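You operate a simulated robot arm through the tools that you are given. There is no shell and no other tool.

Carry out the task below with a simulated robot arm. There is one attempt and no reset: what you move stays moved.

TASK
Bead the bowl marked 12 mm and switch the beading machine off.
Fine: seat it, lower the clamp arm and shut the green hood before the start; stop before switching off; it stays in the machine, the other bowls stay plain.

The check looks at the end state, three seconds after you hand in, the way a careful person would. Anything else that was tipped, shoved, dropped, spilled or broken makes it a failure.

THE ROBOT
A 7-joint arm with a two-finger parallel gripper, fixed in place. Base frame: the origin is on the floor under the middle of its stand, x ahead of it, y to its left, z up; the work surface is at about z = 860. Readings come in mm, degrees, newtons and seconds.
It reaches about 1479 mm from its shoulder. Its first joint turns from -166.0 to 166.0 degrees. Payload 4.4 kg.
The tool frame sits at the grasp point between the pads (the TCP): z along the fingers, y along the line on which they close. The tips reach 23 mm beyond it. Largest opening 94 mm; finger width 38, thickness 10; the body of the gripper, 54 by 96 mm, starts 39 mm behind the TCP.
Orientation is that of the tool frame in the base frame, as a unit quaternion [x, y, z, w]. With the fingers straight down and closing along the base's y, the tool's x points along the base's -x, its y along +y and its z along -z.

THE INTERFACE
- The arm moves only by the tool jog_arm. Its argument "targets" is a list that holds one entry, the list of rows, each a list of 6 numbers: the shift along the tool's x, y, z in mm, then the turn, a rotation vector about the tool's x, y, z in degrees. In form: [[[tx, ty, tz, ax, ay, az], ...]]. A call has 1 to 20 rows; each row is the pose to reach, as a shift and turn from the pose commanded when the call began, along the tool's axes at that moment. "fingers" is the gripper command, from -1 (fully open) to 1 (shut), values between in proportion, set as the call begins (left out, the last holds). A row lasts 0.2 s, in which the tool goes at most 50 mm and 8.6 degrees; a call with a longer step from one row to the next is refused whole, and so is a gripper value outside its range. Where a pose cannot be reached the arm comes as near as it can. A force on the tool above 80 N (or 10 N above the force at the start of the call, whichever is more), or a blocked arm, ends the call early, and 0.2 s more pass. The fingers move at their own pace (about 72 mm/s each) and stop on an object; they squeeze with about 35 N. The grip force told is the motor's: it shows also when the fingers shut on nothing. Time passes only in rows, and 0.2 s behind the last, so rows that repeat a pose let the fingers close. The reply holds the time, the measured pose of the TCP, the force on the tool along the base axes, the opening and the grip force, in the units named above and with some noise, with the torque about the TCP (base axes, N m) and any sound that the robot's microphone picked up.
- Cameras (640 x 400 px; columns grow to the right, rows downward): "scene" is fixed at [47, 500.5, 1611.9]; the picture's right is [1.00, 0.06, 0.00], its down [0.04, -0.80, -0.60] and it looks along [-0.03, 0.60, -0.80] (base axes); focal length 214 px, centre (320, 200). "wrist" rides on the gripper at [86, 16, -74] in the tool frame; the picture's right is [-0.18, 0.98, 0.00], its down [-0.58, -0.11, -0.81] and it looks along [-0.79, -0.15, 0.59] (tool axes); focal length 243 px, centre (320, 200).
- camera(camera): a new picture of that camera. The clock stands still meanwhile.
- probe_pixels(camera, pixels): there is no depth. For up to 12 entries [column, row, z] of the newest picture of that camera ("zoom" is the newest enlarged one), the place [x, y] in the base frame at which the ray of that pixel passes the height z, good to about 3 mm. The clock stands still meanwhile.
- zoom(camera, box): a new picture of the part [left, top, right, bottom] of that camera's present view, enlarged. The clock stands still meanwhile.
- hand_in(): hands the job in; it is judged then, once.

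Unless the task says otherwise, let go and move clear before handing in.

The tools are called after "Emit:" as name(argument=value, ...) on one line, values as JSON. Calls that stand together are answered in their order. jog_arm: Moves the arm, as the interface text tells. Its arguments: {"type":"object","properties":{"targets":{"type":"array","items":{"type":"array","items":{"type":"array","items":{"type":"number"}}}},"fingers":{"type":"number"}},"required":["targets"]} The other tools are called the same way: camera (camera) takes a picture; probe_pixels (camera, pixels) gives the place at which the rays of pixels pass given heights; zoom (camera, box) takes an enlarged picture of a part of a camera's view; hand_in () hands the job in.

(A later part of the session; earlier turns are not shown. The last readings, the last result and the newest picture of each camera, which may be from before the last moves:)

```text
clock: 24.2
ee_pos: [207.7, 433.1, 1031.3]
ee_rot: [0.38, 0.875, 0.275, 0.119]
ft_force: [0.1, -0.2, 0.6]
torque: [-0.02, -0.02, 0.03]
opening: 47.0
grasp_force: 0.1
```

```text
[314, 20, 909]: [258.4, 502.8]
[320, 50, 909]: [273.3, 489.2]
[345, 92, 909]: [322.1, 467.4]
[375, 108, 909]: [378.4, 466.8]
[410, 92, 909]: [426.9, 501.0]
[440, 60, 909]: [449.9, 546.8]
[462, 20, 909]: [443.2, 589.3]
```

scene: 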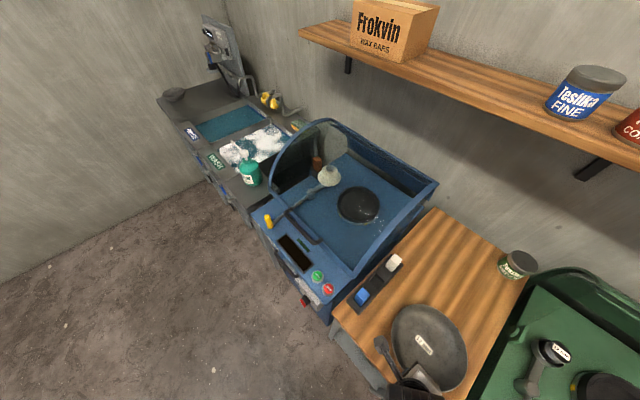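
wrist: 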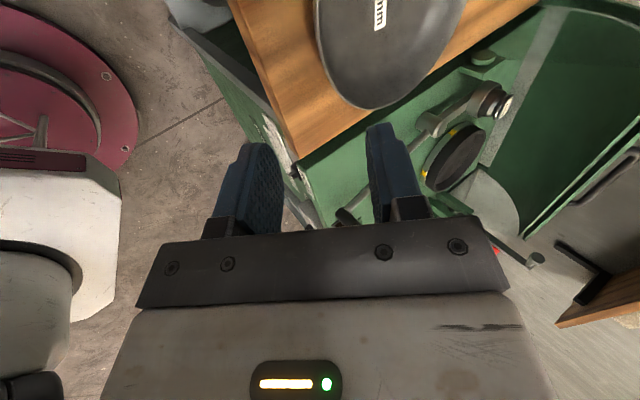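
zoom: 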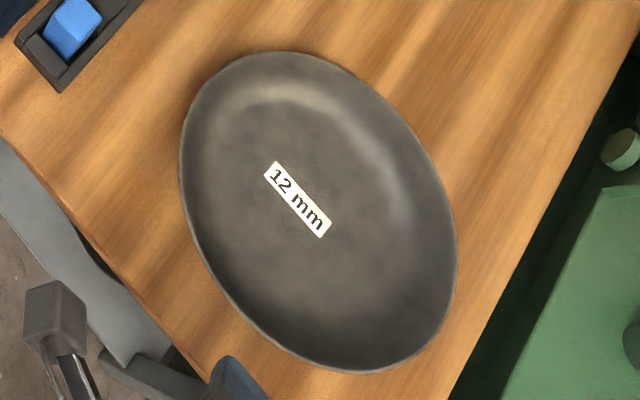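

With centre ≈ (343,557), the new pinch point is (271,490,909), and it lies almost exactly along the present finger axis (151 mm ahead). I'll advance to 100 mm first and check.

Emit:
jog_arm(targets=[[[-0.5, 0, 30, 0, 0, 0], [-1, 0, 60, 0, 0, 0], [-1.4, 0, 85, 0, 0, 0], [-1.4, 0, 105, 0, 0, 0], [-1.4, 0, 105, 0, 0, 0]]], fingers=0.15)

Emit:
camera(camera="wrist")

Emit:
zoom(camera="scene", box=[350, 290, 480, 400])

```text
clock: 25.4
ee_pos: [252.5, 473.8, 945.7]
ee_rot: [0.381, 0.875, 0.275, 0.12]
ft_force: [-1.1, -0.4, 0.3]
torque: [-0.02, 0.01, 0.01]
opening: 40.1
grasp_force: 0.0
```

```text
taken
```

wrist: 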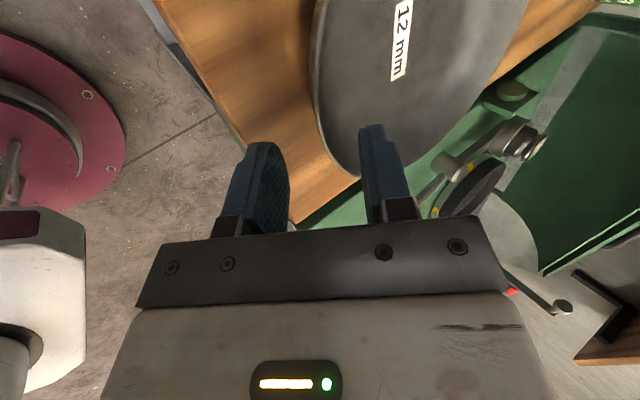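

```text
3.64 times, centred on (415, 345) of scene
```

zoom: 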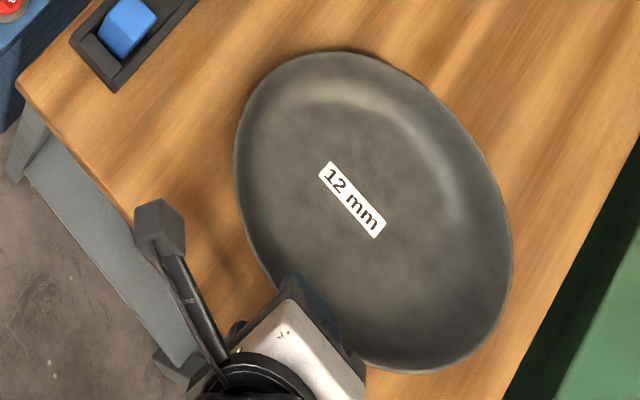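

The rim edge passes around (319,124), just where the predicted pinch point projects. I'll advance the remaining 46 mm.

Emit:
jog_arm(targets=[[[0, 0, 12, 0, 0, 0], [0, 0, 24, 0, 0, 0], [0, 0, 35, 0, 0, 0], [0, 0, 46, 0, 0, 0], [0, 0, 46, 0, 0, 0]]])

Emit:
camera(camera="wrist")

Emit:
zoom(camera="wrist", box=[220, 80, 420, 240])

```text
clock: 26.6
ee_pos: [270.9, 490.7, 910.3]
ee_rot: [0.38, 0.874, 0.276, 0.12]
ft_force: [-0.8, -0.4, -0.1]
torque: [0.02, 0.0, 0.03]
opening: 39.9
grasp_force: 0.1
```

```text
taken
```

wrist: 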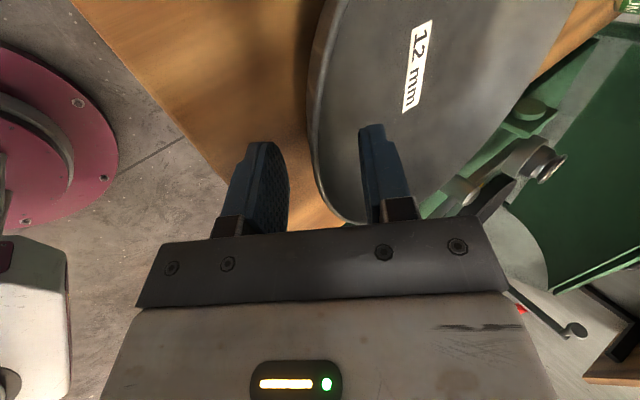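

```text
2.50 times, centred on (320, 160) of wrist
```

zoom: 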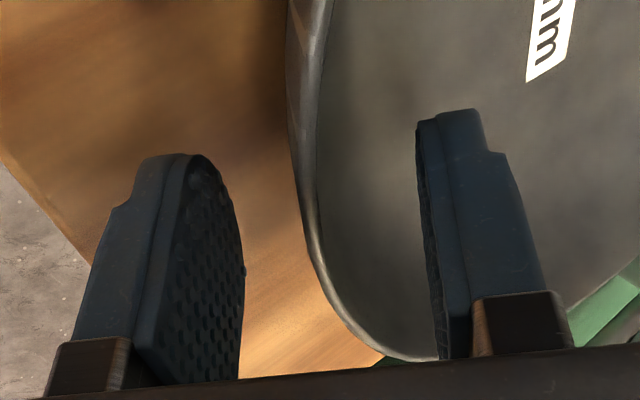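

The rim lies centred between the pads, about 22–25 mm deep. I'll close the fingers.

Emit:
jog_arm(targets=[[[0, 0, 2, 0, 0, 0], [0, 0, 2, 0, 0, 0], [0, 0, 2, 0, 0, 0], [0, 0, 2, 0, 0, 0], [0, 0, 2, 0, 0, 0]]], fingers=1)

Emit:
zoom(camera="wrist", box=[220, 80, 420, 240])

```text
clock: 27.8
ee_pos: [272.5, 491.6, 907.5]
ee_rot: [0.381, 0.875, 0.275, 0.12]
ft_force: [-1.3, -1.2, 1.6]
torque: [-0.17, 0.15, 0.0]
opening: 6.7
grasp_force: 34.9
```

```text
2.50 times, centred on (320, 160) of wrist
```

zoom: 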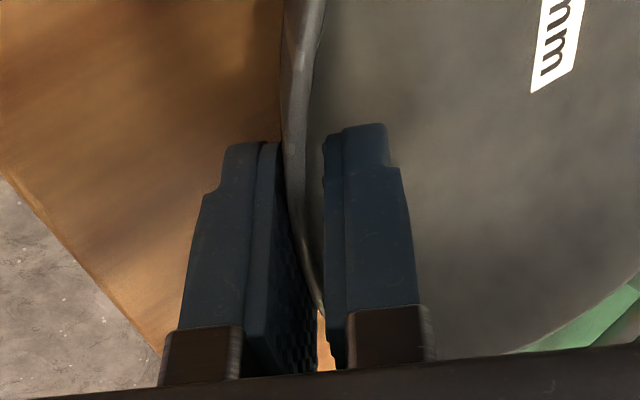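

Opening is 6.7 mm with little reaction force, a better-seated grip. I'll lift 20 mm slowly and check.

Emit:
jog_arm(targets=[[[0, 1.1, -1.6, 0, 0, 0], [0, 2.9, -4.1, 0, 0, 0], [0, 5.7, -8.2, 0, 0, 0], [0, 8.6, -12.3, 0, 0, 0], [0, 11.4, -16.4, 0, 0, 0], [0, 11.4, -16.4, 0, 0, 0]]])

Emit:
camera(camera="wrist")

Emit:
zoom(camera="scene", box=[350, 290, 480, 400])

```text
clock: 29.2
ee_pos: [273.1, 491.1, 925.8]
ee_rot: [0.381, 0.875, 0.275, 0.12]
ft_force: [-0.3, -0.4, -2.6]
torque: [-0.14, 0.14, 0.01]
opening: 6.8
grasp_force: 35.0
```

```text
taken
```

wrist: 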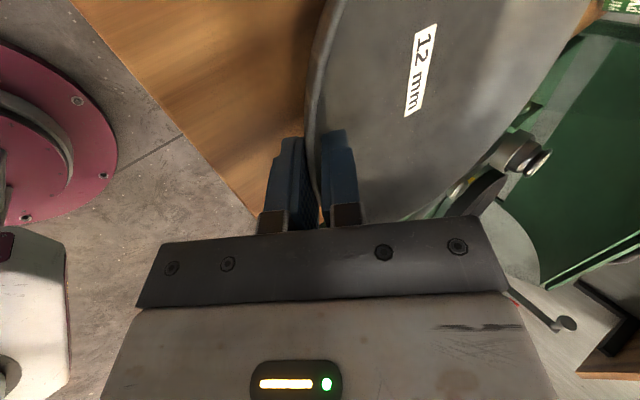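

```text
3.64 times, centred on (415, 345) of scene
```

zoom: 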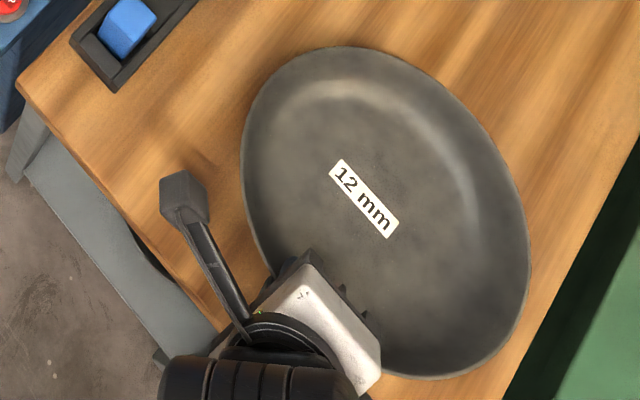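

The bowl is lifted and hangs steadily (−2.6 N, opening 6.8 mm). Re-fitting the chuck circle from three views puts the chuck at about (788,434) with its top at z ≈ 897. I'll raise the bowl further, then carry it over.

Emit:
jog_arm(targets=[[[0, 14, -20.5, 0, 0, 0], [0, 29, -41, 0, 0, 0], [0, 43, -61.5, 0, 0, 0], [0, 57, -82, 0, 0, 0], [0, 71.5, -102.5, 0, 0, 0], [0, 71.5, -102.5, 0, 0, 0]]])

Emit:
camera(camera="scene")

Emit:
camera(camera="wrist")

```text
clock: 30.6
ee_pos: [272.6, 490.3, 1050.5]
ee_rot: [0.382, 0.874, 0.274, 0.12]
ft_force: [-0.3, -0.6, -2.9]
torque: [-0.14, 0.19, 0.01]
opening: 6.7
grasp_force: 34.7
```

```text
taken
```

scene: 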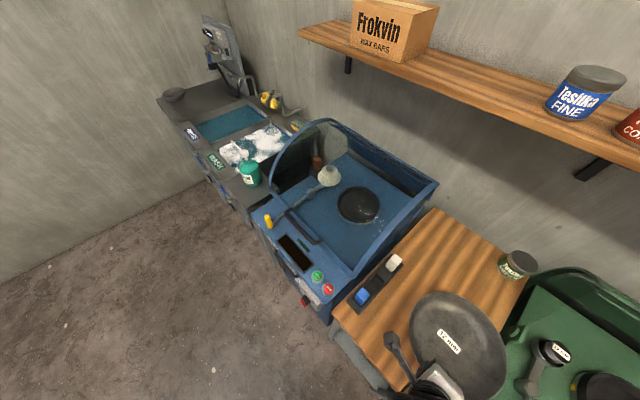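

```text
taken
```

wrist: 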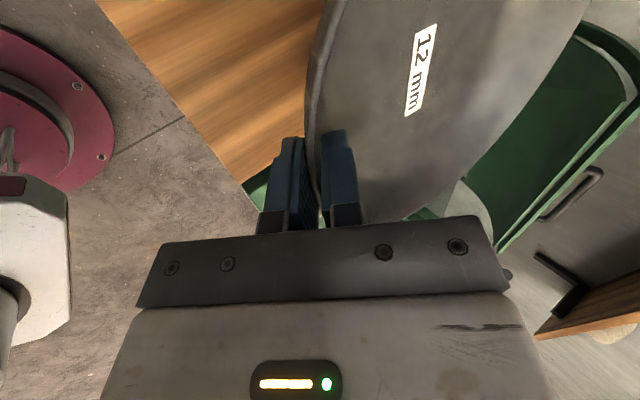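

The bowl is held steady at z ≈ 1050. I'll carry it horizontally to above the chuck (TCP ≈ (718,369)).

Emit:
jog_arm(targets=[[[-12, 6, 4.2, 0, 0, 0], [-36, 18.2, 12.6, 0, 0, 0], [-61, 30.8, 21.4, 0, 0, 0], [-87, 44, 30.6, 0, 0, 0], [-113, 57.1, 39.7, 0, 0, 0], [-139, 70.3, 48.8, 0, 0, 0], [-165, 83.4, 58, 0, 0, 0], [-191, 96.6, 67.1, 0, 0, 0], [-217, 109.7, 76.2, 0, 0, 0], [-243, 122.9, 85.4, 0, 0, 0], [-269, 136, 94.5, 0, 0, 0], [-295, 149.2, 103.6, 0, 0, 0], [-321, 162.3, 112.8, 0, 0, 0], [-347, 175.5, 121.9, 0, 0, 0], [-371, 187.6, 130.3, 0, 0, 0], [-386, 195.2, 135.6, 0, 0, 0], [-392.6, 198.5, 137.9, 0, 0, 0], [-392.6, 198.5, 137.9, 0, 0, 0]]])

Emit:
camera(camera="wrist")

Emit:
camera(camera="scene")

```text
clock: 34.4
ee_pos: [719.1, 368.3, 1053.1]
ee_rot: [0.38, 0.875, 0.276, 0.12]
ft_force: [-0.7, 1.1, -2.4]
torque: [-0.15, 0.16, -0.04]
opening: 6.6
grasp_force: 35.4
```

```text
taken
```

wrist: 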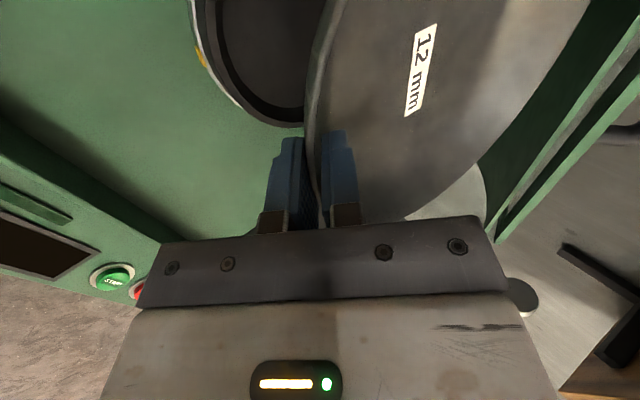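

```text
taken
```

scene: 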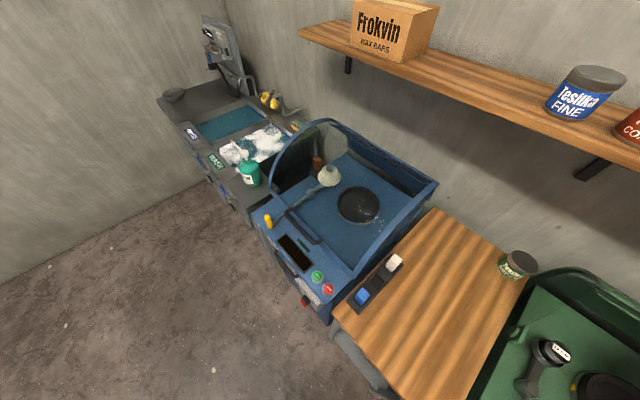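

The bowl is above the chuck; part of the chuck ring shows at (200–300, 0–125). I'll zoom to fit its edge at z ≈ 897.

Emit:
zoom(camera="wrist", box=[170, 0, 330, 140])

Emit:
zoom(camera="scene", box=[480, 310, 640, 400])

```text
2.86 times, centred on (250, 70) of wrist
```

zoom: 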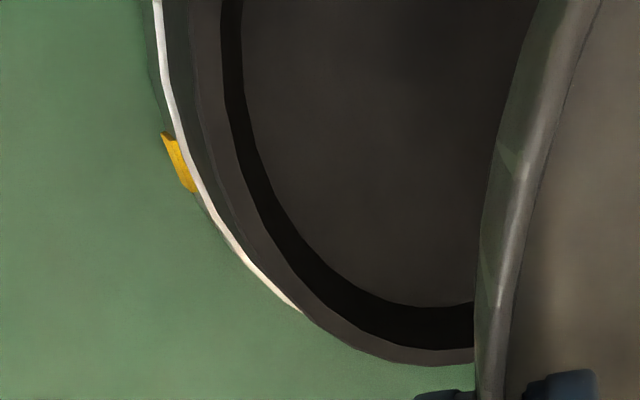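

```text
4.00 times, centred on (560, 355) of scene
```

zoom: 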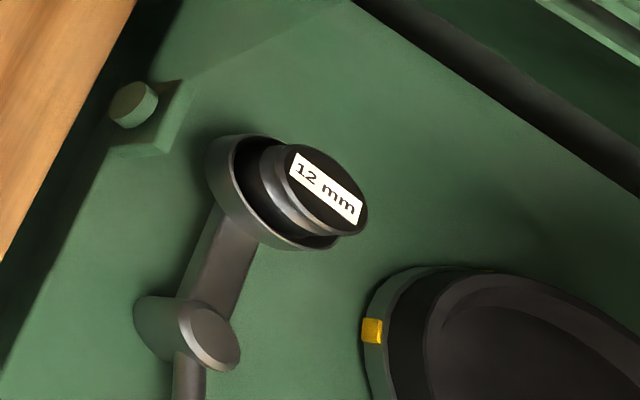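

Emit:
probe_pixels(camera="zoom", pixels=[[430, 345, 897], [445, 308, 897], [485, 283, 897], [540, 277, 897], [600, 300, 897], [330, 190, 940], [325, 240, 920], [208, 338, 900]])

Emit:
zoom(camera="wrist", box=[170, 0, 330, 140])

```text
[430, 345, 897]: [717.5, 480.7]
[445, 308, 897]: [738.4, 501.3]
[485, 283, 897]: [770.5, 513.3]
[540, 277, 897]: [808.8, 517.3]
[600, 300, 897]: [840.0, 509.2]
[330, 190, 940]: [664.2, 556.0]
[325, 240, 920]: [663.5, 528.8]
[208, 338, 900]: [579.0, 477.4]
```

```text
2.86 times, centred on (250, 70) of wrist
```

zoom: 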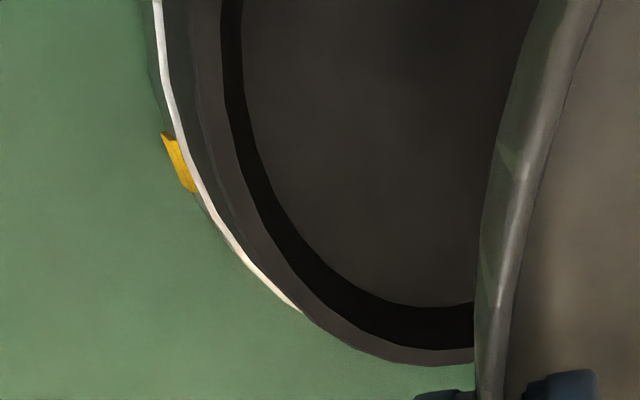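

Emit:
probe_pixels(camera="zoom", pixels=[[190, 5, 897], [196, 60, 897], [207, 130, 897], [225, 195, 897], [255, 255, 897], [300, 310, 897], [350, 343, 897], [400, 360, 897], [440, 365, 897], [220, 30, 897], [245, 150, 897], [430, 345, 897]])

```text
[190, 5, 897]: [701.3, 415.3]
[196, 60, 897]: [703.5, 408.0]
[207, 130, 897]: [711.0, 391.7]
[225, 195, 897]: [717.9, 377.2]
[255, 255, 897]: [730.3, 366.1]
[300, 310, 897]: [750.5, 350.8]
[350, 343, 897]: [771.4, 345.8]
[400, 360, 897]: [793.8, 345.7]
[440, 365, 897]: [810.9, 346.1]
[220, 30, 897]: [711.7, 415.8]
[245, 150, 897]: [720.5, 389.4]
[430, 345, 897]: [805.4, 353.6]
```

The chuck fit confirms centre (788.4,434), R ≈ 89.6 at z=897. Now I'll check where the bowl centre actually is via its label at (420,70).

Emit:
camera(camera="wrist")

Emit:
probe_pixels(camera="wrist", pixels=[[421, 70, 1008], [330, 20, 1055], [318, 60, 1055], [560, 60, 1055], [585, 10, 1055], [510, 130, 1055], [450, 190, 1055]])

```text
taken
```

wrist: 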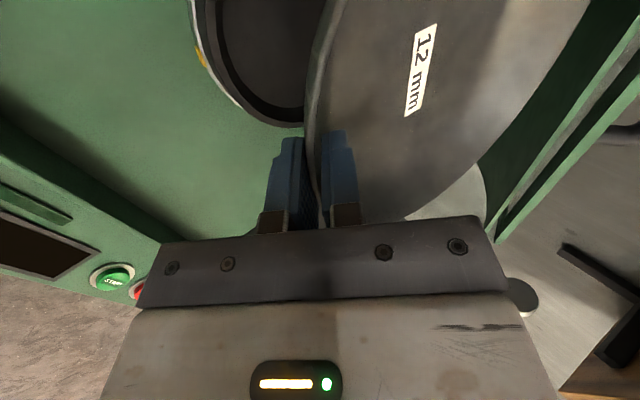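

```text
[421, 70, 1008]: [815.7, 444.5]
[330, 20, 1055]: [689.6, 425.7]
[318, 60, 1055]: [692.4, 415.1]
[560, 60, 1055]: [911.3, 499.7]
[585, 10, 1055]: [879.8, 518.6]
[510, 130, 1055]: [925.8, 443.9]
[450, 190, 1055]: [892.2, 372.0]
```

The label sits higher than I assumed (inner bottom ≈ 28 mm below the TCP), and the far rim is about 2–3° high; the bowl centre is within a few mm of the chuck axis. I'll level it by 2.5° and lower to about 30 mm above seating.

Emit:
jog_arm(targets=[[[0, -11, 15, 0.5, 0, 0], [0, -22, 30, 1, 0, 0], [-0.5, -33, 45, 1.5, 0, 0], [-0.5, -44, 60, 2, 0, 0], [-0.5, -54.3, 75.5, 2.5, 0, 0], [-0.5, -54.3, 75.5, 2.5, 0, 0]]])

Emit:
camera(camera="wrist")

Emit:
zoom(camera="scene", box=[480, 310, 640, 400])

```text
clock: 35.8
ee_pos: [719.8, 369.9, 960.1]
ee_rot: [0.383, 0.88, 0.256, 0.112]
ft_force: [-0.3, 0.3, -2.6]
torque: [-0.19, 0.17, -0.01]
opening: 6.7
grasp_force: 35.2
```

```text
taken
```

wrist: 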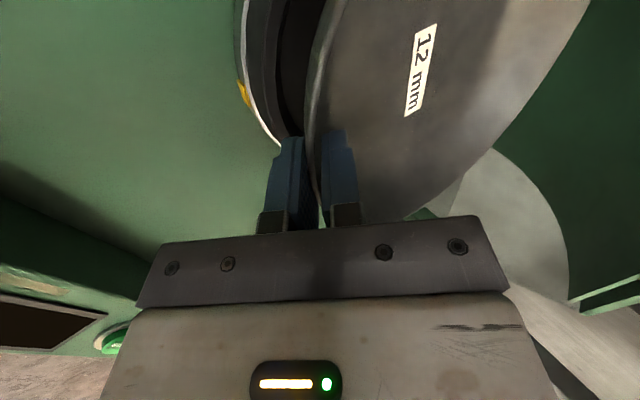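

```text
4.00 times, centred on (560, 355) of scene
```

zoom: 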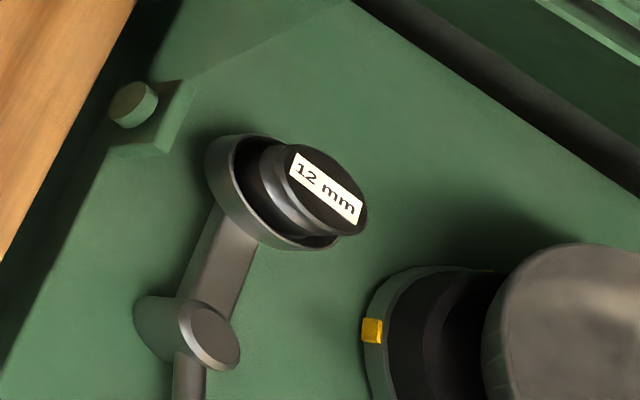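

Still level and clear; the ring is visible just below the bowl at (270,70). I'll lower in small steps watching the vertical force.

Emit:
jog_arm(targets=[[[0, -2.7, 4.2, 0, 0, 0], [0, -5.4, 8.4, 0, 0, 0], [0, -8, 12.6, 0, 0, 0], [0, -10.7, 16.8, 0, 0, 0], [0, -10.7, 16.8, 0, 0, 0]]])

Emit:
zoom(camera="scene", box=[540, 330, 640, 400])

```text
clock: 37.0
ee_pos: [718.8, 369.2, 939.1]
ee_rot: [0.383, 0.881, 0.256, 0.111]
ft_force: [-0.2, 0.2, -2.4]
torque: [-0.18, 0.16, 0.02]
opening: 6.8
grasp_force: 34.9
```

```text
5.71 times, centred on (590, 365) of scene
```

zoom: 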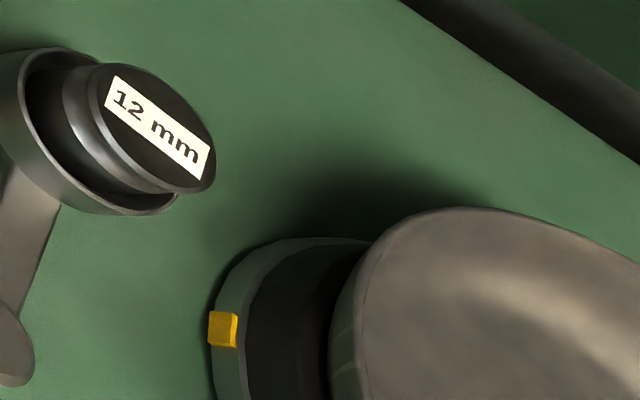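

No contact yet at z=939 (−2.4 N). I'll go on another 10 mm in small steps.

Emit:
jog_arm(targets=[[[0, -1.3, 2.1, 0, 0, 0], [0, -2.7, 4.2, 0, 0, 0], [0, -4, 6.3, 0, 0, 0], [0, -5.4, 8.4, 0, 0, 0], [0, -5.4, 8.4, 0, 0, 0]]])

Emit:
zoom(camera="wrist", box=[220, 0, 420, 240])

```text
clock: 38.2
ee_pos: [718.0, 368.9, 931.5]
ee_rot: [0.383, 0.88, 0.258, 0.114]
ft_force: [6.6, 6.0, 42.0]
torque: [0.97, -1.0, -0.03]
opening: 7.4
grasp_force: 35.7
```

```text
1.67 times, centred on (320, 120) of wrist
```

zoom: 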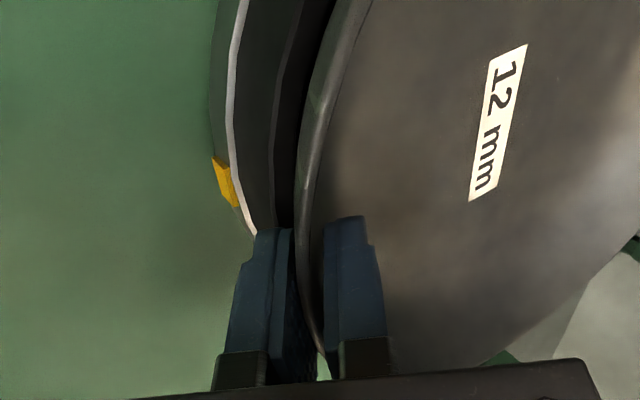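

Contact: 42 N upward at z ≈ 931, acting about 33 mm inside the rim, so the bowl's near side touches the seat. I'll relieve it by 2 mm and check the bowl's level.

Emit:
jog_arm(targets=[[[0, 1.1, -1.7, 0, 0, 0], [0, 1.3, -2.1, 0, 0, 0], [0, 1.3, -2.1, 0, 0, 0]]])

Emit:
camera(camera="wrist")

Emit:
probe_pixels(camera="wrist", pixels=[[330, 20, 935], [318, 60, 935], [560, 60, 935], [585, 10, 935], [510, 130, 935], [450, 190, 935], [420, 70, 908]])

Emit:
zoom(camera="scene", box=[540, 330, 640, 400])

```text
clock: 39.0
ee_pos: [716.8, 366.9, 931.2]
ee_rot: [0.382, 0.881, 0.256, 0.111]
ft_force: [9.6, 9.7, 25.5]
torque: [0.77, -0.75, -0.03]
opening: 8.7
grasp_force: 34.7
```

```text
taken
```

wrist: 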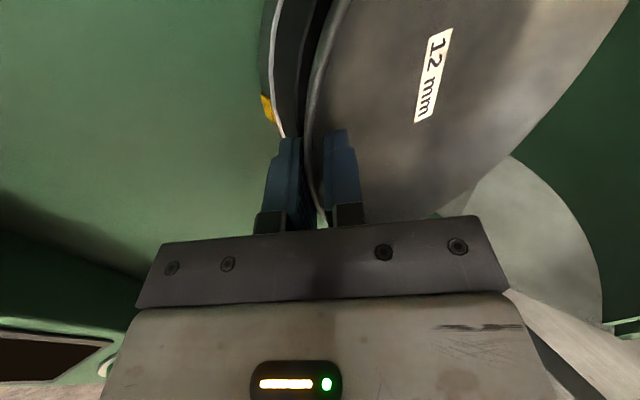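

```text
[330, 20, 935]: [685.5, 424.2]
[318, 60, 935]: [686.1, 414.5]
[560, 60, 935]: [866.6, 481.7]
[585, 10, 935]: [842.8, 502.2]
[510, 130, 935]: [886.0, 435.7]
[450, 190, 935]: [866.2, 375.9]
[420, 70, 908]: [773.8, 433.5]
```

```text
5.71 times, centred on (590, 365) of scene
```

zoom: 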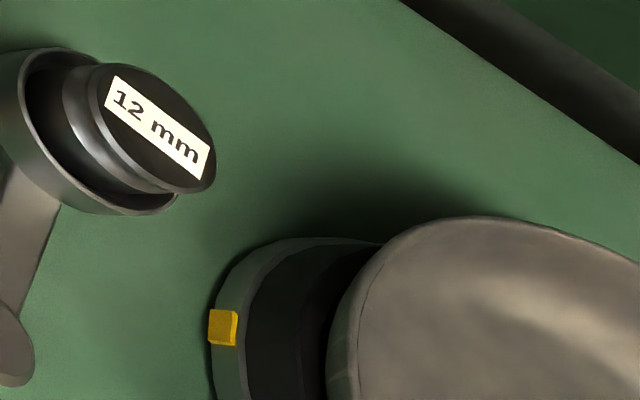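

The bowl pivoted a little in the grip (label now at (433,75)). I'll check the bowl's position from the scene view before releasing.

Emit:
probe_pixels(camera="zoom", pixels=[[327, 370, 935], [343, 310, 935], [375, 257, 935], [430, 225, 935], [490, 215, 935], [560, 228, 935], [635, 262, 935]])

```text
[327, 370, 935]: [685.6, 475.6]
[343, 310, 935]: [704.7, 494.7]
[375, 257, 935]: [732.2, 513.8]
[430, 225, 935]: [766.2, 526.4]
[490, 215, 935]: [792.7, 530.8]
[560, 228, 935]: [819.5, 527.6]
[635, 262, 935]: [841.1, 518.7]
```

The fit gives the bowl centre ≈ (784,431), about 5 mm too far to the front, which matches the push of +9.6/+9.7 N. I'll lift 4 mm and shift 5 mm toward the back.

Emit:
jog_arm(targets=[[[0, 1.6, -2.5, 0, 0, 0], [0, 2.1, -3.4, 0, 0, 0], [0, 4.2, -2, 0, 0, 0], [0, 6.4, -0.7, 0, 0, 0], [0, 6.4, -0.7, 0, 0, 0]]])

Emit:
camera(camera="wrist")

Emit:
zoom(camera="scene", box=[540, 330, 640, 400])

```text
clock: 40.2
ee_pos: [719.3, 370.0, 934.9]
ee_rot: [0.383, 0.881, 0.255, 0.11]
ft_force: [-34.2, -28.4, 6.4]
torque: [0.02, 0.0, 0.24]
opening: 6.6
grasp_force: 34.5
```

```text
taken
```

wrist: 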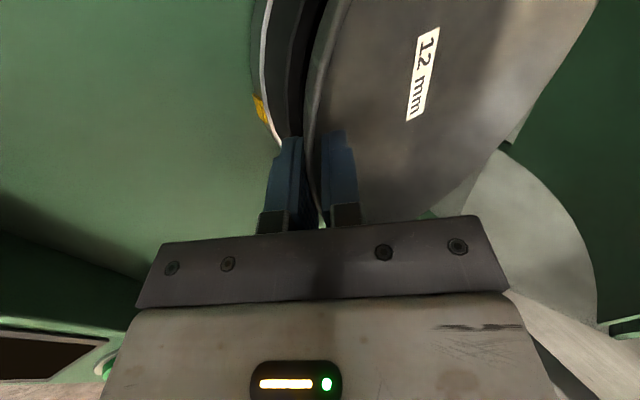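

```text
5.71 times, centred on (590, 365) of scene
```

zoom: 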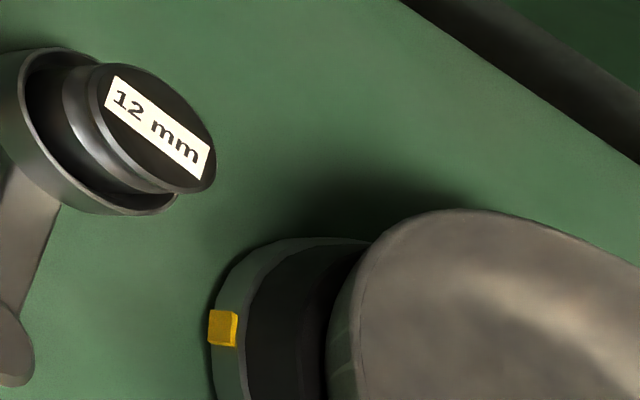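

A −44 N horizontal push back shows the bowl is now captured in the recess and pressing the far side. I'll back off 3.5 mm to unload it.

Emit:
jog_arm(targets=[[[0, -1.5, -0.9, 0, 0, 0], [0, -2.9, -1.9, 0, 0, 0], [0, -2.9, -1.9, 0, 0, 0], [0, -2.9, -1.9, 0, 0, 0]]])

Emit:
camera(camera="wrist")

```text
clock: 41.2
ee_pos: [719.8, 368.8, 935.5]
ee_rot: [0.383, 0.88, 0.256, 0.111]
ft_force: [0.4, -0.3, -2.9]
torque: [-0.17, 0.16, -0.02]
opening: 7.0
grasp_force: 35.1
```

```text
taken
```

wrist: 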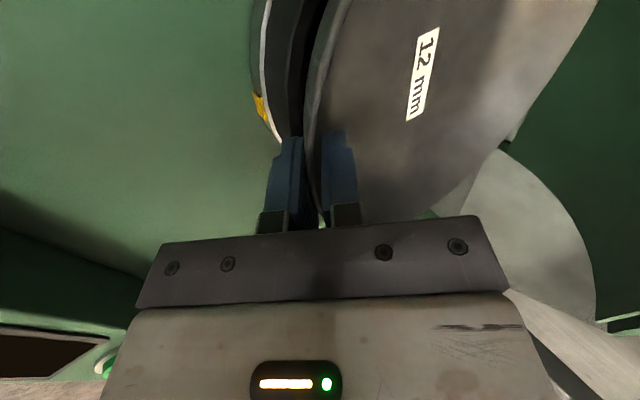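

The load is gone and only the bowl's weight is on the tool. I'll lower 3 mm and read the force.

Emit:
jog_arm(targets=[[[0, -0.8, 1.3, 0, 0, 0], [0, -1.6, 2.5, 0, 0, 0], [0, -1.6, 2.5, 0, 0, 0]]])

```text
clock: 42.0
ee_pos: [718.2, 369.4, 932.0]
ee_rot: [0.383, 0.88, 0.256, 0.112]
ft_force: [-0.5, -0.7, 0.4]
torque: [0.01, -0.13, -0.01]
opening: 6.9
grasp_force: 34.8
```

The chuck now carries the weight (0.4 N, no side load), so it is resting in the seat. I'll open the fingers partway to release.

Emit:
jog_arm(targets=[[[0, 0, 0, 0, 0, 0], [0, 0, 0, 0, 0, 0], [0, 0, 0, 0, 0, 0]]], fingers=0.4)

Emit:
camera(camera="wrist")

Emit:
zoom(camera="scene", box=[540, 330, 640, 400])

```text
clock: 42.8
ee_pos: [719.4, 368.3, 932.6]
ee_rot: [0.383, 0.88, 0.256, 0.113]
ft_force: [-0.9, 0.0, -0.3]
torque: [0.01, 0.02, -0.02]
opening: 28.2
grasp_force: 0.1
```

```text
taken
```

wrist: 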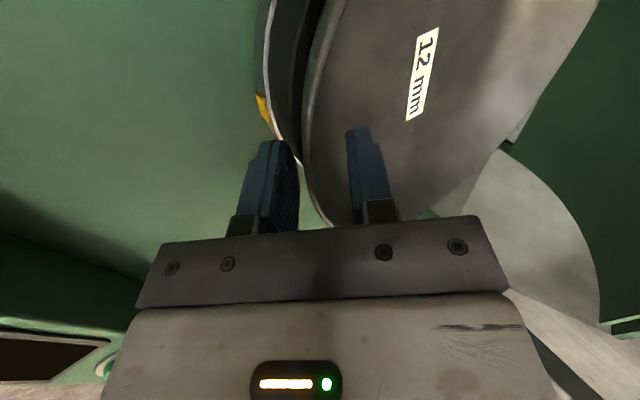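

```text
5.71 times, centred on (590, 365) of scene
```

zoom: 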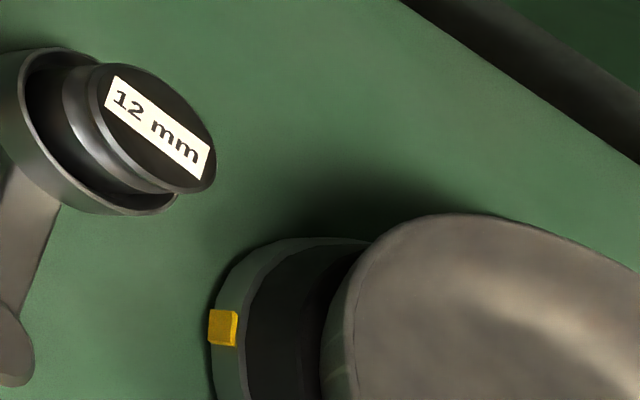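

The bowl is released and looks stable in the chuck. I'll withdraw along the finger axis.

Emit:
jog_arm(targets=[[[0, 0, -10, 0, 0, 0], [0, 0, -30, 0, 0, 0], [0, 0, -60, 0, 0, 0], [0, 0, -95, 0, 0, 0], [0, 0, -130, 0, 0, 0], [0, 0, -130, 0, 0, 0]]])

Emit:
camera(camera="wrist")

Emit:
zoom(camera="scene", box=[480, 310, 640, 400])

```text
clock: 44.2
ee_pos: [666.7, 319.1, 1042.6]
ee_rot: [0.383, 0.881, 0.256, 0.111]
ft_force: [-0.2, 0.4, -0.4]
torque: [0.0, -0.01, -0.02]
opening: 28.1
grasp_force: 0.1
```

```text
taken
```

wrist: 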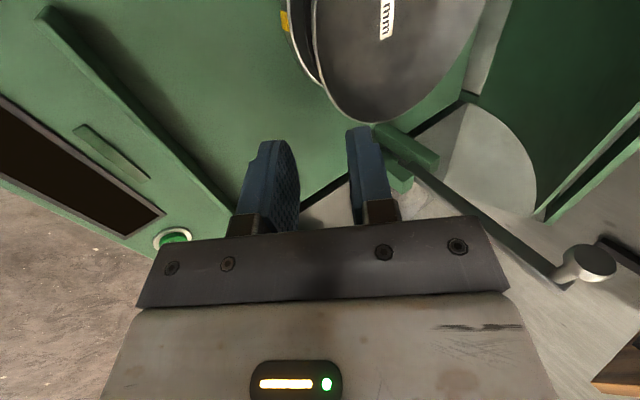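

```text
4.00 times, centred on (560, 355) of scene
```

zoom: 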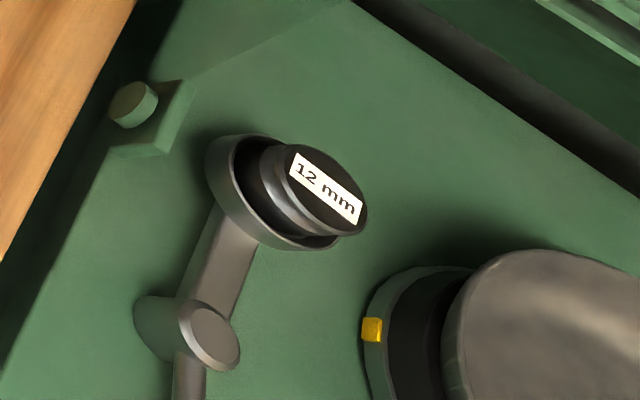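

The clamp arm is visible: hinge at (405,150), rod to (560,280) with a cylindrical pad at (590,262). I'll move to the machine's left side, level the tool and look across at the bowl and clamp.

Emit:
jog_arm(targets=[[[27.6, 21.1, -1.8, 5.4, 0, 0], [55.2, 42.2, -3.6, 10.8, 0, 0], [82.8, 63.3, -5.4, 16.2, 0, 0], [110.4, 84.4, -7.2, 21.7, 0, 0], [138, 105.5, -9, 27.1, 0, 0], [165.6, 126.6, -10.7, 32.5, 0, 0], [165.6, 126.6, -10.7, 32.5, 0, 0]]])

Emit:
camera(camera="wrist")

Emit:
zoom(camera="wrist", box=[180, 0, 500, 220])

```text
clock: 45.8
ee_pos: [628.0, 510.6, 1118.9]
ee_rot: [0.398, 0.917, 0.0, 0.0]
ft_force: [-0.4, -0.5, -0.9]
torque: [0.0, -0.03, -0.01]
opening: 28.2
grasp_force: 0.0
```

```text
taken
```

wrist: 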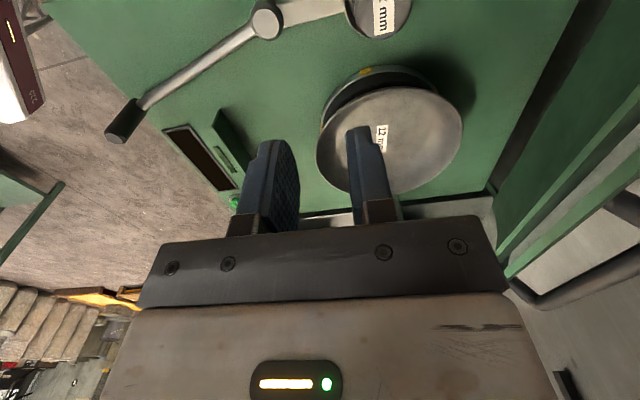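

```text
1.82 times, centred on (340, 110) of wrist
```

zoom: 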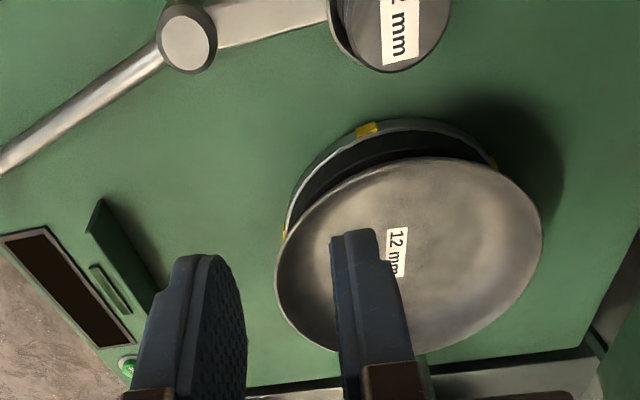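

The bowl sits on the chuck. I'll fit its rim circle at z ≈ 935 to confirm it is centred on (788,434).

Emit:
probe_pixels(camera="zoom", pixels=[[275, 270, 933], [290, 225, 933], [340, 180, 933], [420, 158, 933], [490, 168, 933], [535, 200, 933], [543, 235, 933], [520, 290, 933], [470, 335, 933], [425, 351, 933], [310, 338, 933], [397, 252, 903]])

```text
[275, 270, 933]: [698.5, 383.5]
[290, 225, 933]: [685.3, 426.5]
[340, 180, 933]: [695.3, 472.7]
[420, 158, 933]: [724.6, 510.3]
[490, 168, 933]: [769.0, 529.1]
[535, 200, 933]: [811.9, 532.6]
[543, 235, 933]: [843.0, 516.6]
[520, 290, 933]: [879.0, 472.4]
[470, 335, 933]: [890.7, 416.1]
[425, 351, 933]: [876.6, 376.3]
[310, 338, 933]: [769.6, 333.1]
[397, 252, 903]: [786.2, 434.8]
```

The rim fit gives the centre at ≈ (788.5,433) and an even radius all round, so the bowl is seated level on the chuck. Triangulating older pictures, the clamp arm stands nearly upright: hinge ≈ (916,305,~970), pad end ≈ (894,323,1146). I'll look at it from the front.

Emit:
jog_arm(targets=[[[-20, -13.5, -6.2, -1.7, -1.4, -7.6], [-40, -27, -12.3, -3.4, -2.8, -15.2], [-60, -40.4, -18.5, -5, -4.2, -22.8], [-80, -53.8, -24.6, -6.7, -5.6, -30.4], [-100.4, -67.3, -30.8, -8.4, -7, -38], [-120.5, -80.8, -36.9, -10.1, -8.4, -45.6], [-140.5, -94.2, -43.1, -11.8, -9.8, -53.1], [-160.6, -107.7, -49.2, -13.5, -11.2, -60.7], [-180.7, -121.2, -55.4, -15.2, -12.6, -68.3], [-200.8, -134.6, -61.5, -16.8, -14, -75.9], [-220.8, -148, -67.7, -18.5, -15.4, -83.5], [-241, -161.5, -73.8, -20.2, -16.8, -91.1], [-261, -175, -80, -21.9, -18.2, -98.7], [-261, -175, -80, -21.9, -18.2, -98.7]]], fingers=-1)

Emit:
camera(camera="wrist")

Emit:
zoom(camera="wrist", box=[120, 0, 440, 230])

```text
clock: 48.8
ee_pos: [678.5, 201.4, 1199.5]
ee_rot: [-0.44, 0.872, 0.098, 0.193]
ft_force: [-0.4, -1.5, 0.2]
torque: [0.01, -0.01, -0.04]
opening: 94.3
grasp_force: 0.0
```

```text
taken
```

wrist: 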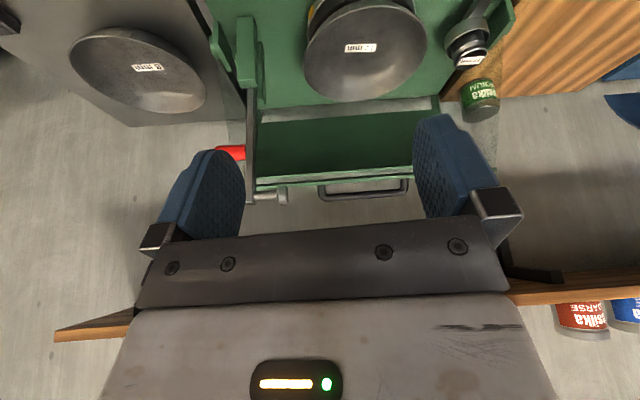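

```text
1.74 times, centred on (280, 115) of wrist
```

zoom: 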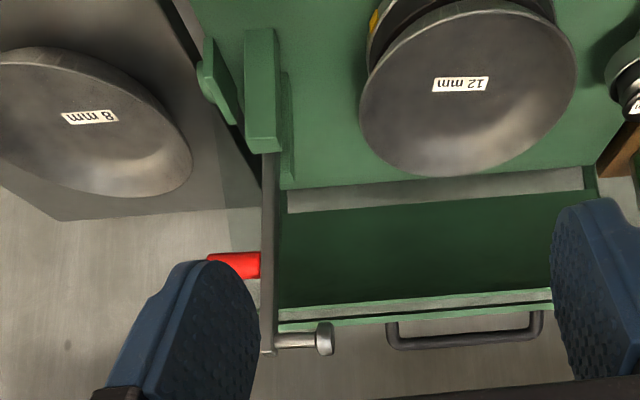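

The view shows the clamp clearly: the arm stands upright from the green post at zoom (265,150) to the tip at (265,350), the pad points inward at (300,340), and the red handle points outward at (235,265). I'll swing it down by pushing the arm's outer face with closed fingers above the red handle; first I'll move to the outer side, high up.

Emit:
jog_arm(targets=[[[-22.6, -33.6, 3.8, 0.46, 5, 2.07], [-45.3, -67.2, 7.5, 0.92, 10, 4.13], [-67.9, -100.7, 11.3, 1.37, 15, 6.2], [-90.6, -134.3, 15, 1.83, 20, 8.26], [-113.2, -167.9, 18.8, 2.29, 24.92, 10.33], [-113.2, -167.9, 18.8, 2.29, 24.92, 10.33]]], fingers=1)

Emit:
camera(camera="wrist")

```text
clock: 50.2
ee_pos: [879.7, 190.1, 1231.9]
ee_rot: [-0.366, 0.931, 0.0, -0.001]
ft_force: [0.6, -0.4, -0.5]
torque: [0.02, -0.02, 0.0]
opening: 0.1
grasp_force: 34.8
```

```text
taken
```

wrist: 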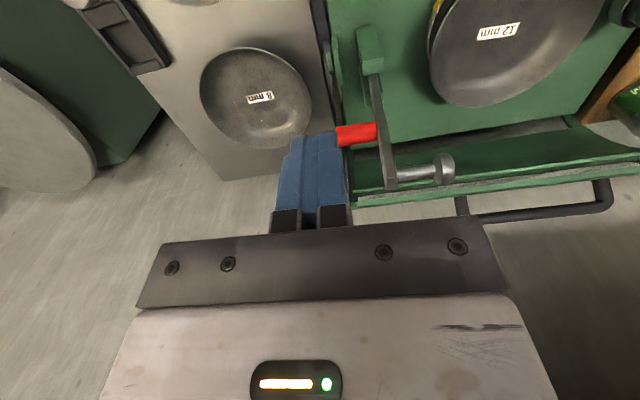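

I can see the clamp arm well now: tip at (393,180), red handle (357,135), pad (440,170). I'll zoom and probe to refine its position before contact.

Emit:
zoom(camera="wrist", box=[320, 10, 480, 210])

Emit:
probe_pixels(camera="wrist", pixels=[[390, 188, 1150], [445, 168, 1146], [357, 134, 1074], [373, 70, 967], [376, 125, 1074], [338, 136, 1074]])

```text
2.00 times, centred on (400, 110) of wrist
```

zoom: 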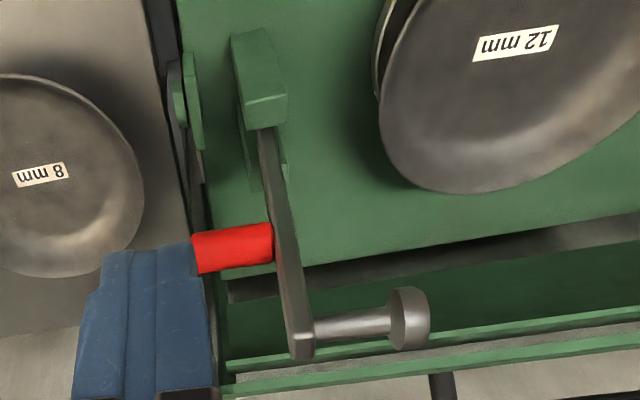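

```text
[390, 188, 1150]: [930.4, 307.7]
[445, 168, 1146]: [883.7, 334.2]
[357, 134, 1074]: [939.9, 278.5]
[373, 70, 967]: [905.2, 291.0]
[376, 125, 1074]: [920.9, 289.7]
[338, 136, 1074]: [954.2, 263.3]
```

The arm plane is at v ≈ 3 mm relative to the chuck, outer face near u ≈ 197, red handle out to u ≈ 238 at z ≈ 1074. I'll move behind the arm's outer side and lower the closed fingertips to z ≈ 1110, above the handle.

Emit:
jog_arm(targets=[[[-35, 0, 0, 0, 0, 0], [-70, 0, 0, 0, 0, 0], [-103, 0, 0, 0, 0, 0], [-103, 0, 33, 0, 0, 0], [-103, 0, 66, 0, 0, 0], [-103, 0, 98, 0, 0, 0], [-103, 0, 98, 0, 0, 0]]])

Emit:
camera(camera="wrist")

Emit:
zoom(camera="wrist", box=[260, 60, 460, 230])

```text
clock: 51.8
ee_pos: [955.2, 263.9, 1134.2]
ee_rot: [-0.366, 0.931, 0.0, 0.0]
ft_force: [-1.0, 0.4, -0.1]
torque: [-0.01, 0.03, 0.02]
opening: 0.0
grasp_force: 35.1
```

```text
taken
```

wrist: 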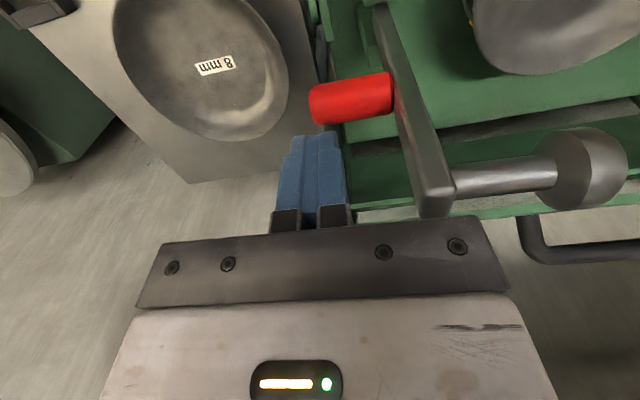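

```text
2.35 times, centred on (360, 145) of wrist
```

zoom: 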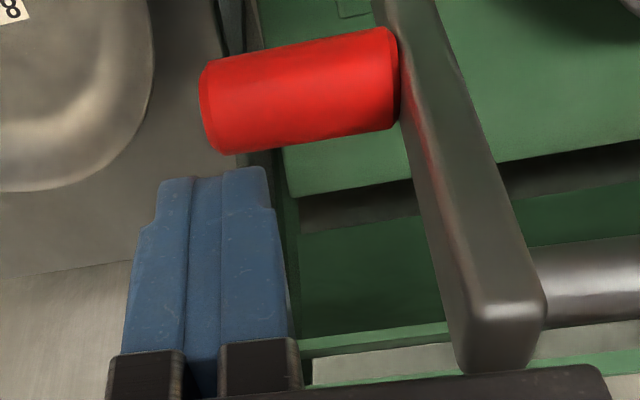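

The fingers are beside the arm's outer face, above the red handle. I'll push inward gently through the first ~10° of swing and check the force.

Emit:
jog_arm(targets=[[[1, 10, 0, 0, 0, 0], [2, 20, 0, 0, 0, 0], [3, 28, 0, 0, 0, 0], [3, 37, 0.5, 0, 0, 0], [3, 46, 0.6, 0, 0, 0], [3, 60, 1.3, 0, 0, 0], [3, 60, 1.3, 0, 0, 0]]])

Emit:
camera(camera="wrist")

```text
clock: 53.4
ee_pos: [909.0, 301.8, 1130.4]
ee_rot: [-0.366, 0.931, 0.0, 0.001]
ft_force: [1.7, -2.1, 1.0]
torque: [0.02, 0.02, 0.04]
opening: 0.0
grasp_force: 35.3
```

```text
taken
```

wrist: 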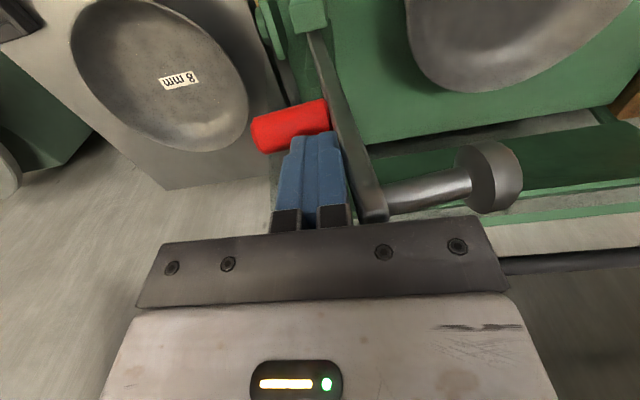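

The arm follows with only ~3 N. I'll continue along the arc to about 45°.

Emit:
jog_arm(targets=[[[0, 13.8, 1.7, 0, 0, 0], [0, 23, 4, 0, 0, 0], [0, 32.6, 6.2, 0, 0, 0], [0, 43, 10, 0, 0, 0], [0, 53.3, 14.2, 0, 0, 0], [0, 62, 19, 0, 0, 0], [0, 70.5, 23.5, 0, 0, 0], [0, 79.5, 30, 0, 0, 0], [0, 88.6, 36.9, 0, 0, 0], [0, 88.6, 36.9, 0, 0, 0]]])

Emit:
camera(camera="wrist")

```text
clock: 55.6
ee_pos: [849.6, 365.9, 1093.3]
ee_rot: [-0.367, 0.93, 0.0, 0.0]
ft_force: [-0.5, -0.5, 0.7]
torque: [-0.03, 0.02, 0.0]
opening: 0.0
grasp_force: 35.0
```

```text
taken
```

wrist: 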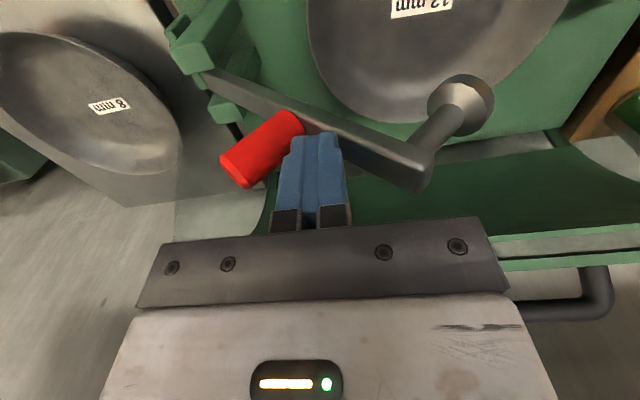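

The arm has swung to roughly 50° and stays there by friction. I'll continue to about 75°.

Emit:
jog_arm(targets=[[[0, 9, 5, 0, 0, 0], [0, 17, 12.3, 0, 0, 0], [0, 25, 20, 0, 0, 0], [0, 33, 29.3, 0, 0, 0], [0, 40, 39, 0, 0, 0], [0, 46, 49.1, 0, 0, 0], [0, 51, 58, 0, 0, 0], [0, 55, 68, 0, 0, 0], [0, 55, 68, 0, 0, 0]]])

Emit:
camera(camera="wrist")

Emit:
zoom(camera="scene", box=[480, 310, 640, 400])

```text
clock: 57.6
ee_pos: [812.8, 408.1, 1025.3]
ee_rot: [-0.366, 0.931, 0.0, 0.001]
ft_force: [0.1, 0.1, -0.7]
torque: [0.05, 0.04, -0.01]
opening: 0.2
grasp_force: 35.2
```

```text
taken
```

wrist: 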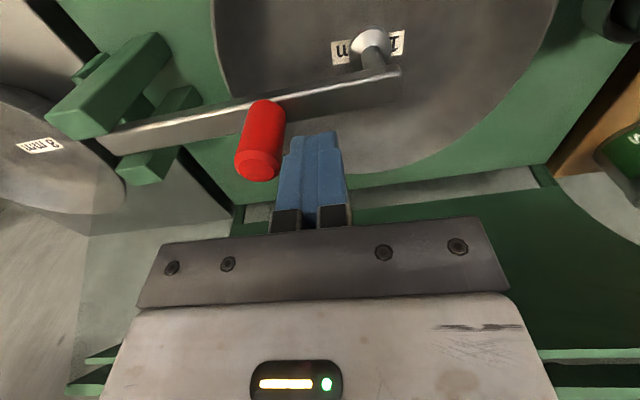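

```text
4.00 times, centred on (560, 355) of scene
```

zoom: 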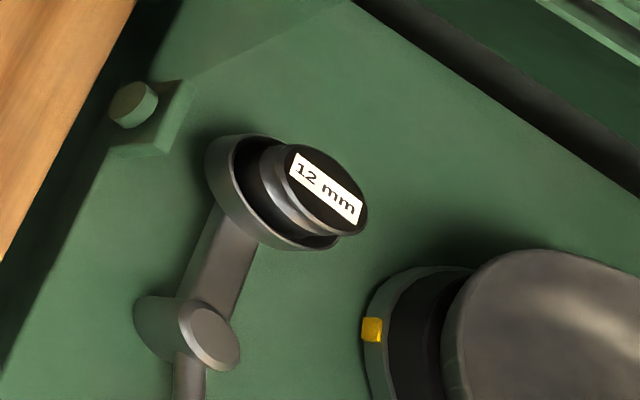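

The arm has dropped to near horizontal, with the red handle up and the pad inside the bowl at (370,45). I'll press down gently on the arm to make sure it is fully lowered.

Emit:
jog_arm(targets=[[[0, 4, 10, 0, 0, 0], [0, 6, 20, 0, 0, 0], [0, 6, 28, 0, 0, 0], [0, 6, 33, 0, 0, 0], [0, 6, 36, 0, 0, 0], [0, 6, 36, 0, 0, 0]]])

Emit:
camera(camera="wrist")

```text
clock: 59.0
ee_pos: [809.5, 411.5, 989.6]
ee_rot: [-0.367, 0.93, 0.0, 0.0]
ft_force: [0.2, 0.7, 0.1]
torque: [0.02, 0.06, 0.02]
opening: 0.0
grasp_force: 34.5
```

```text
taken
```

wrist: 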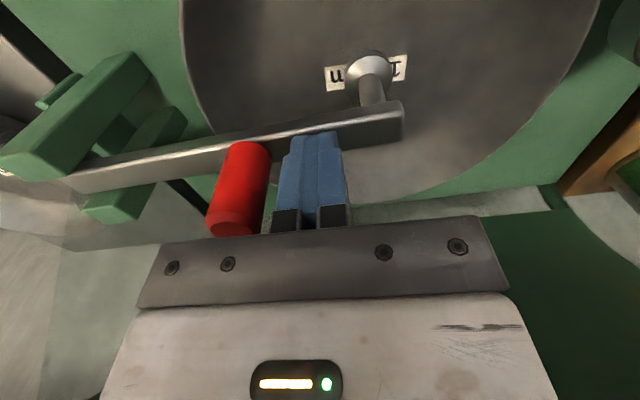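

No contact yet at z=990. I'll lower in 2 mm steps.

Emit:
jog_arm(targets=[[[0, 0, 2, 0, 0, 0], [0, 0, 4, 0, 0, 0], [0, 0, 6, 0, 0, 0], [0, 0, 8, 0, 0, 0], [0, 0, 8, 0, 0, 0]]])

Emit:
zoom(camera="wrist", box=[60, 20, 440, 240])

```text
clock: 60.0
ee_pos: [811.8, 411.7, 989.2]
ee_rot: [-0.367, 0.93, 0.0, 0.003]
ft_force: [-3.9, -1.0, 13.1]
torque: [-0.17, 0.24, 0.01]
opening: 0.0
grasp_force: 35.1
stopped in row 5: the force on the tool passed its limit at 85 N (the readings are from after the stop); the commanded pose is now the measured one
```

```text
1.68 times, centred on (250, 130) of wrist
```

zoom: 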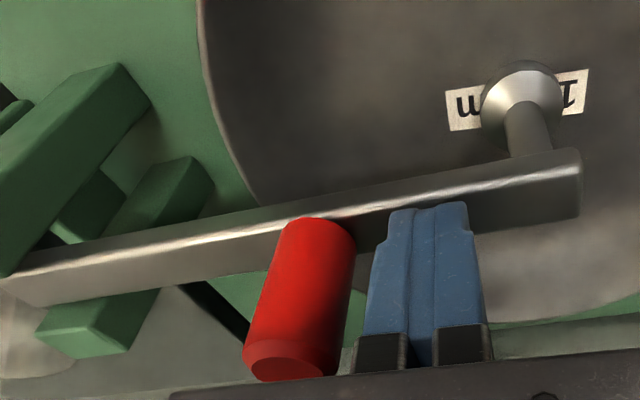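

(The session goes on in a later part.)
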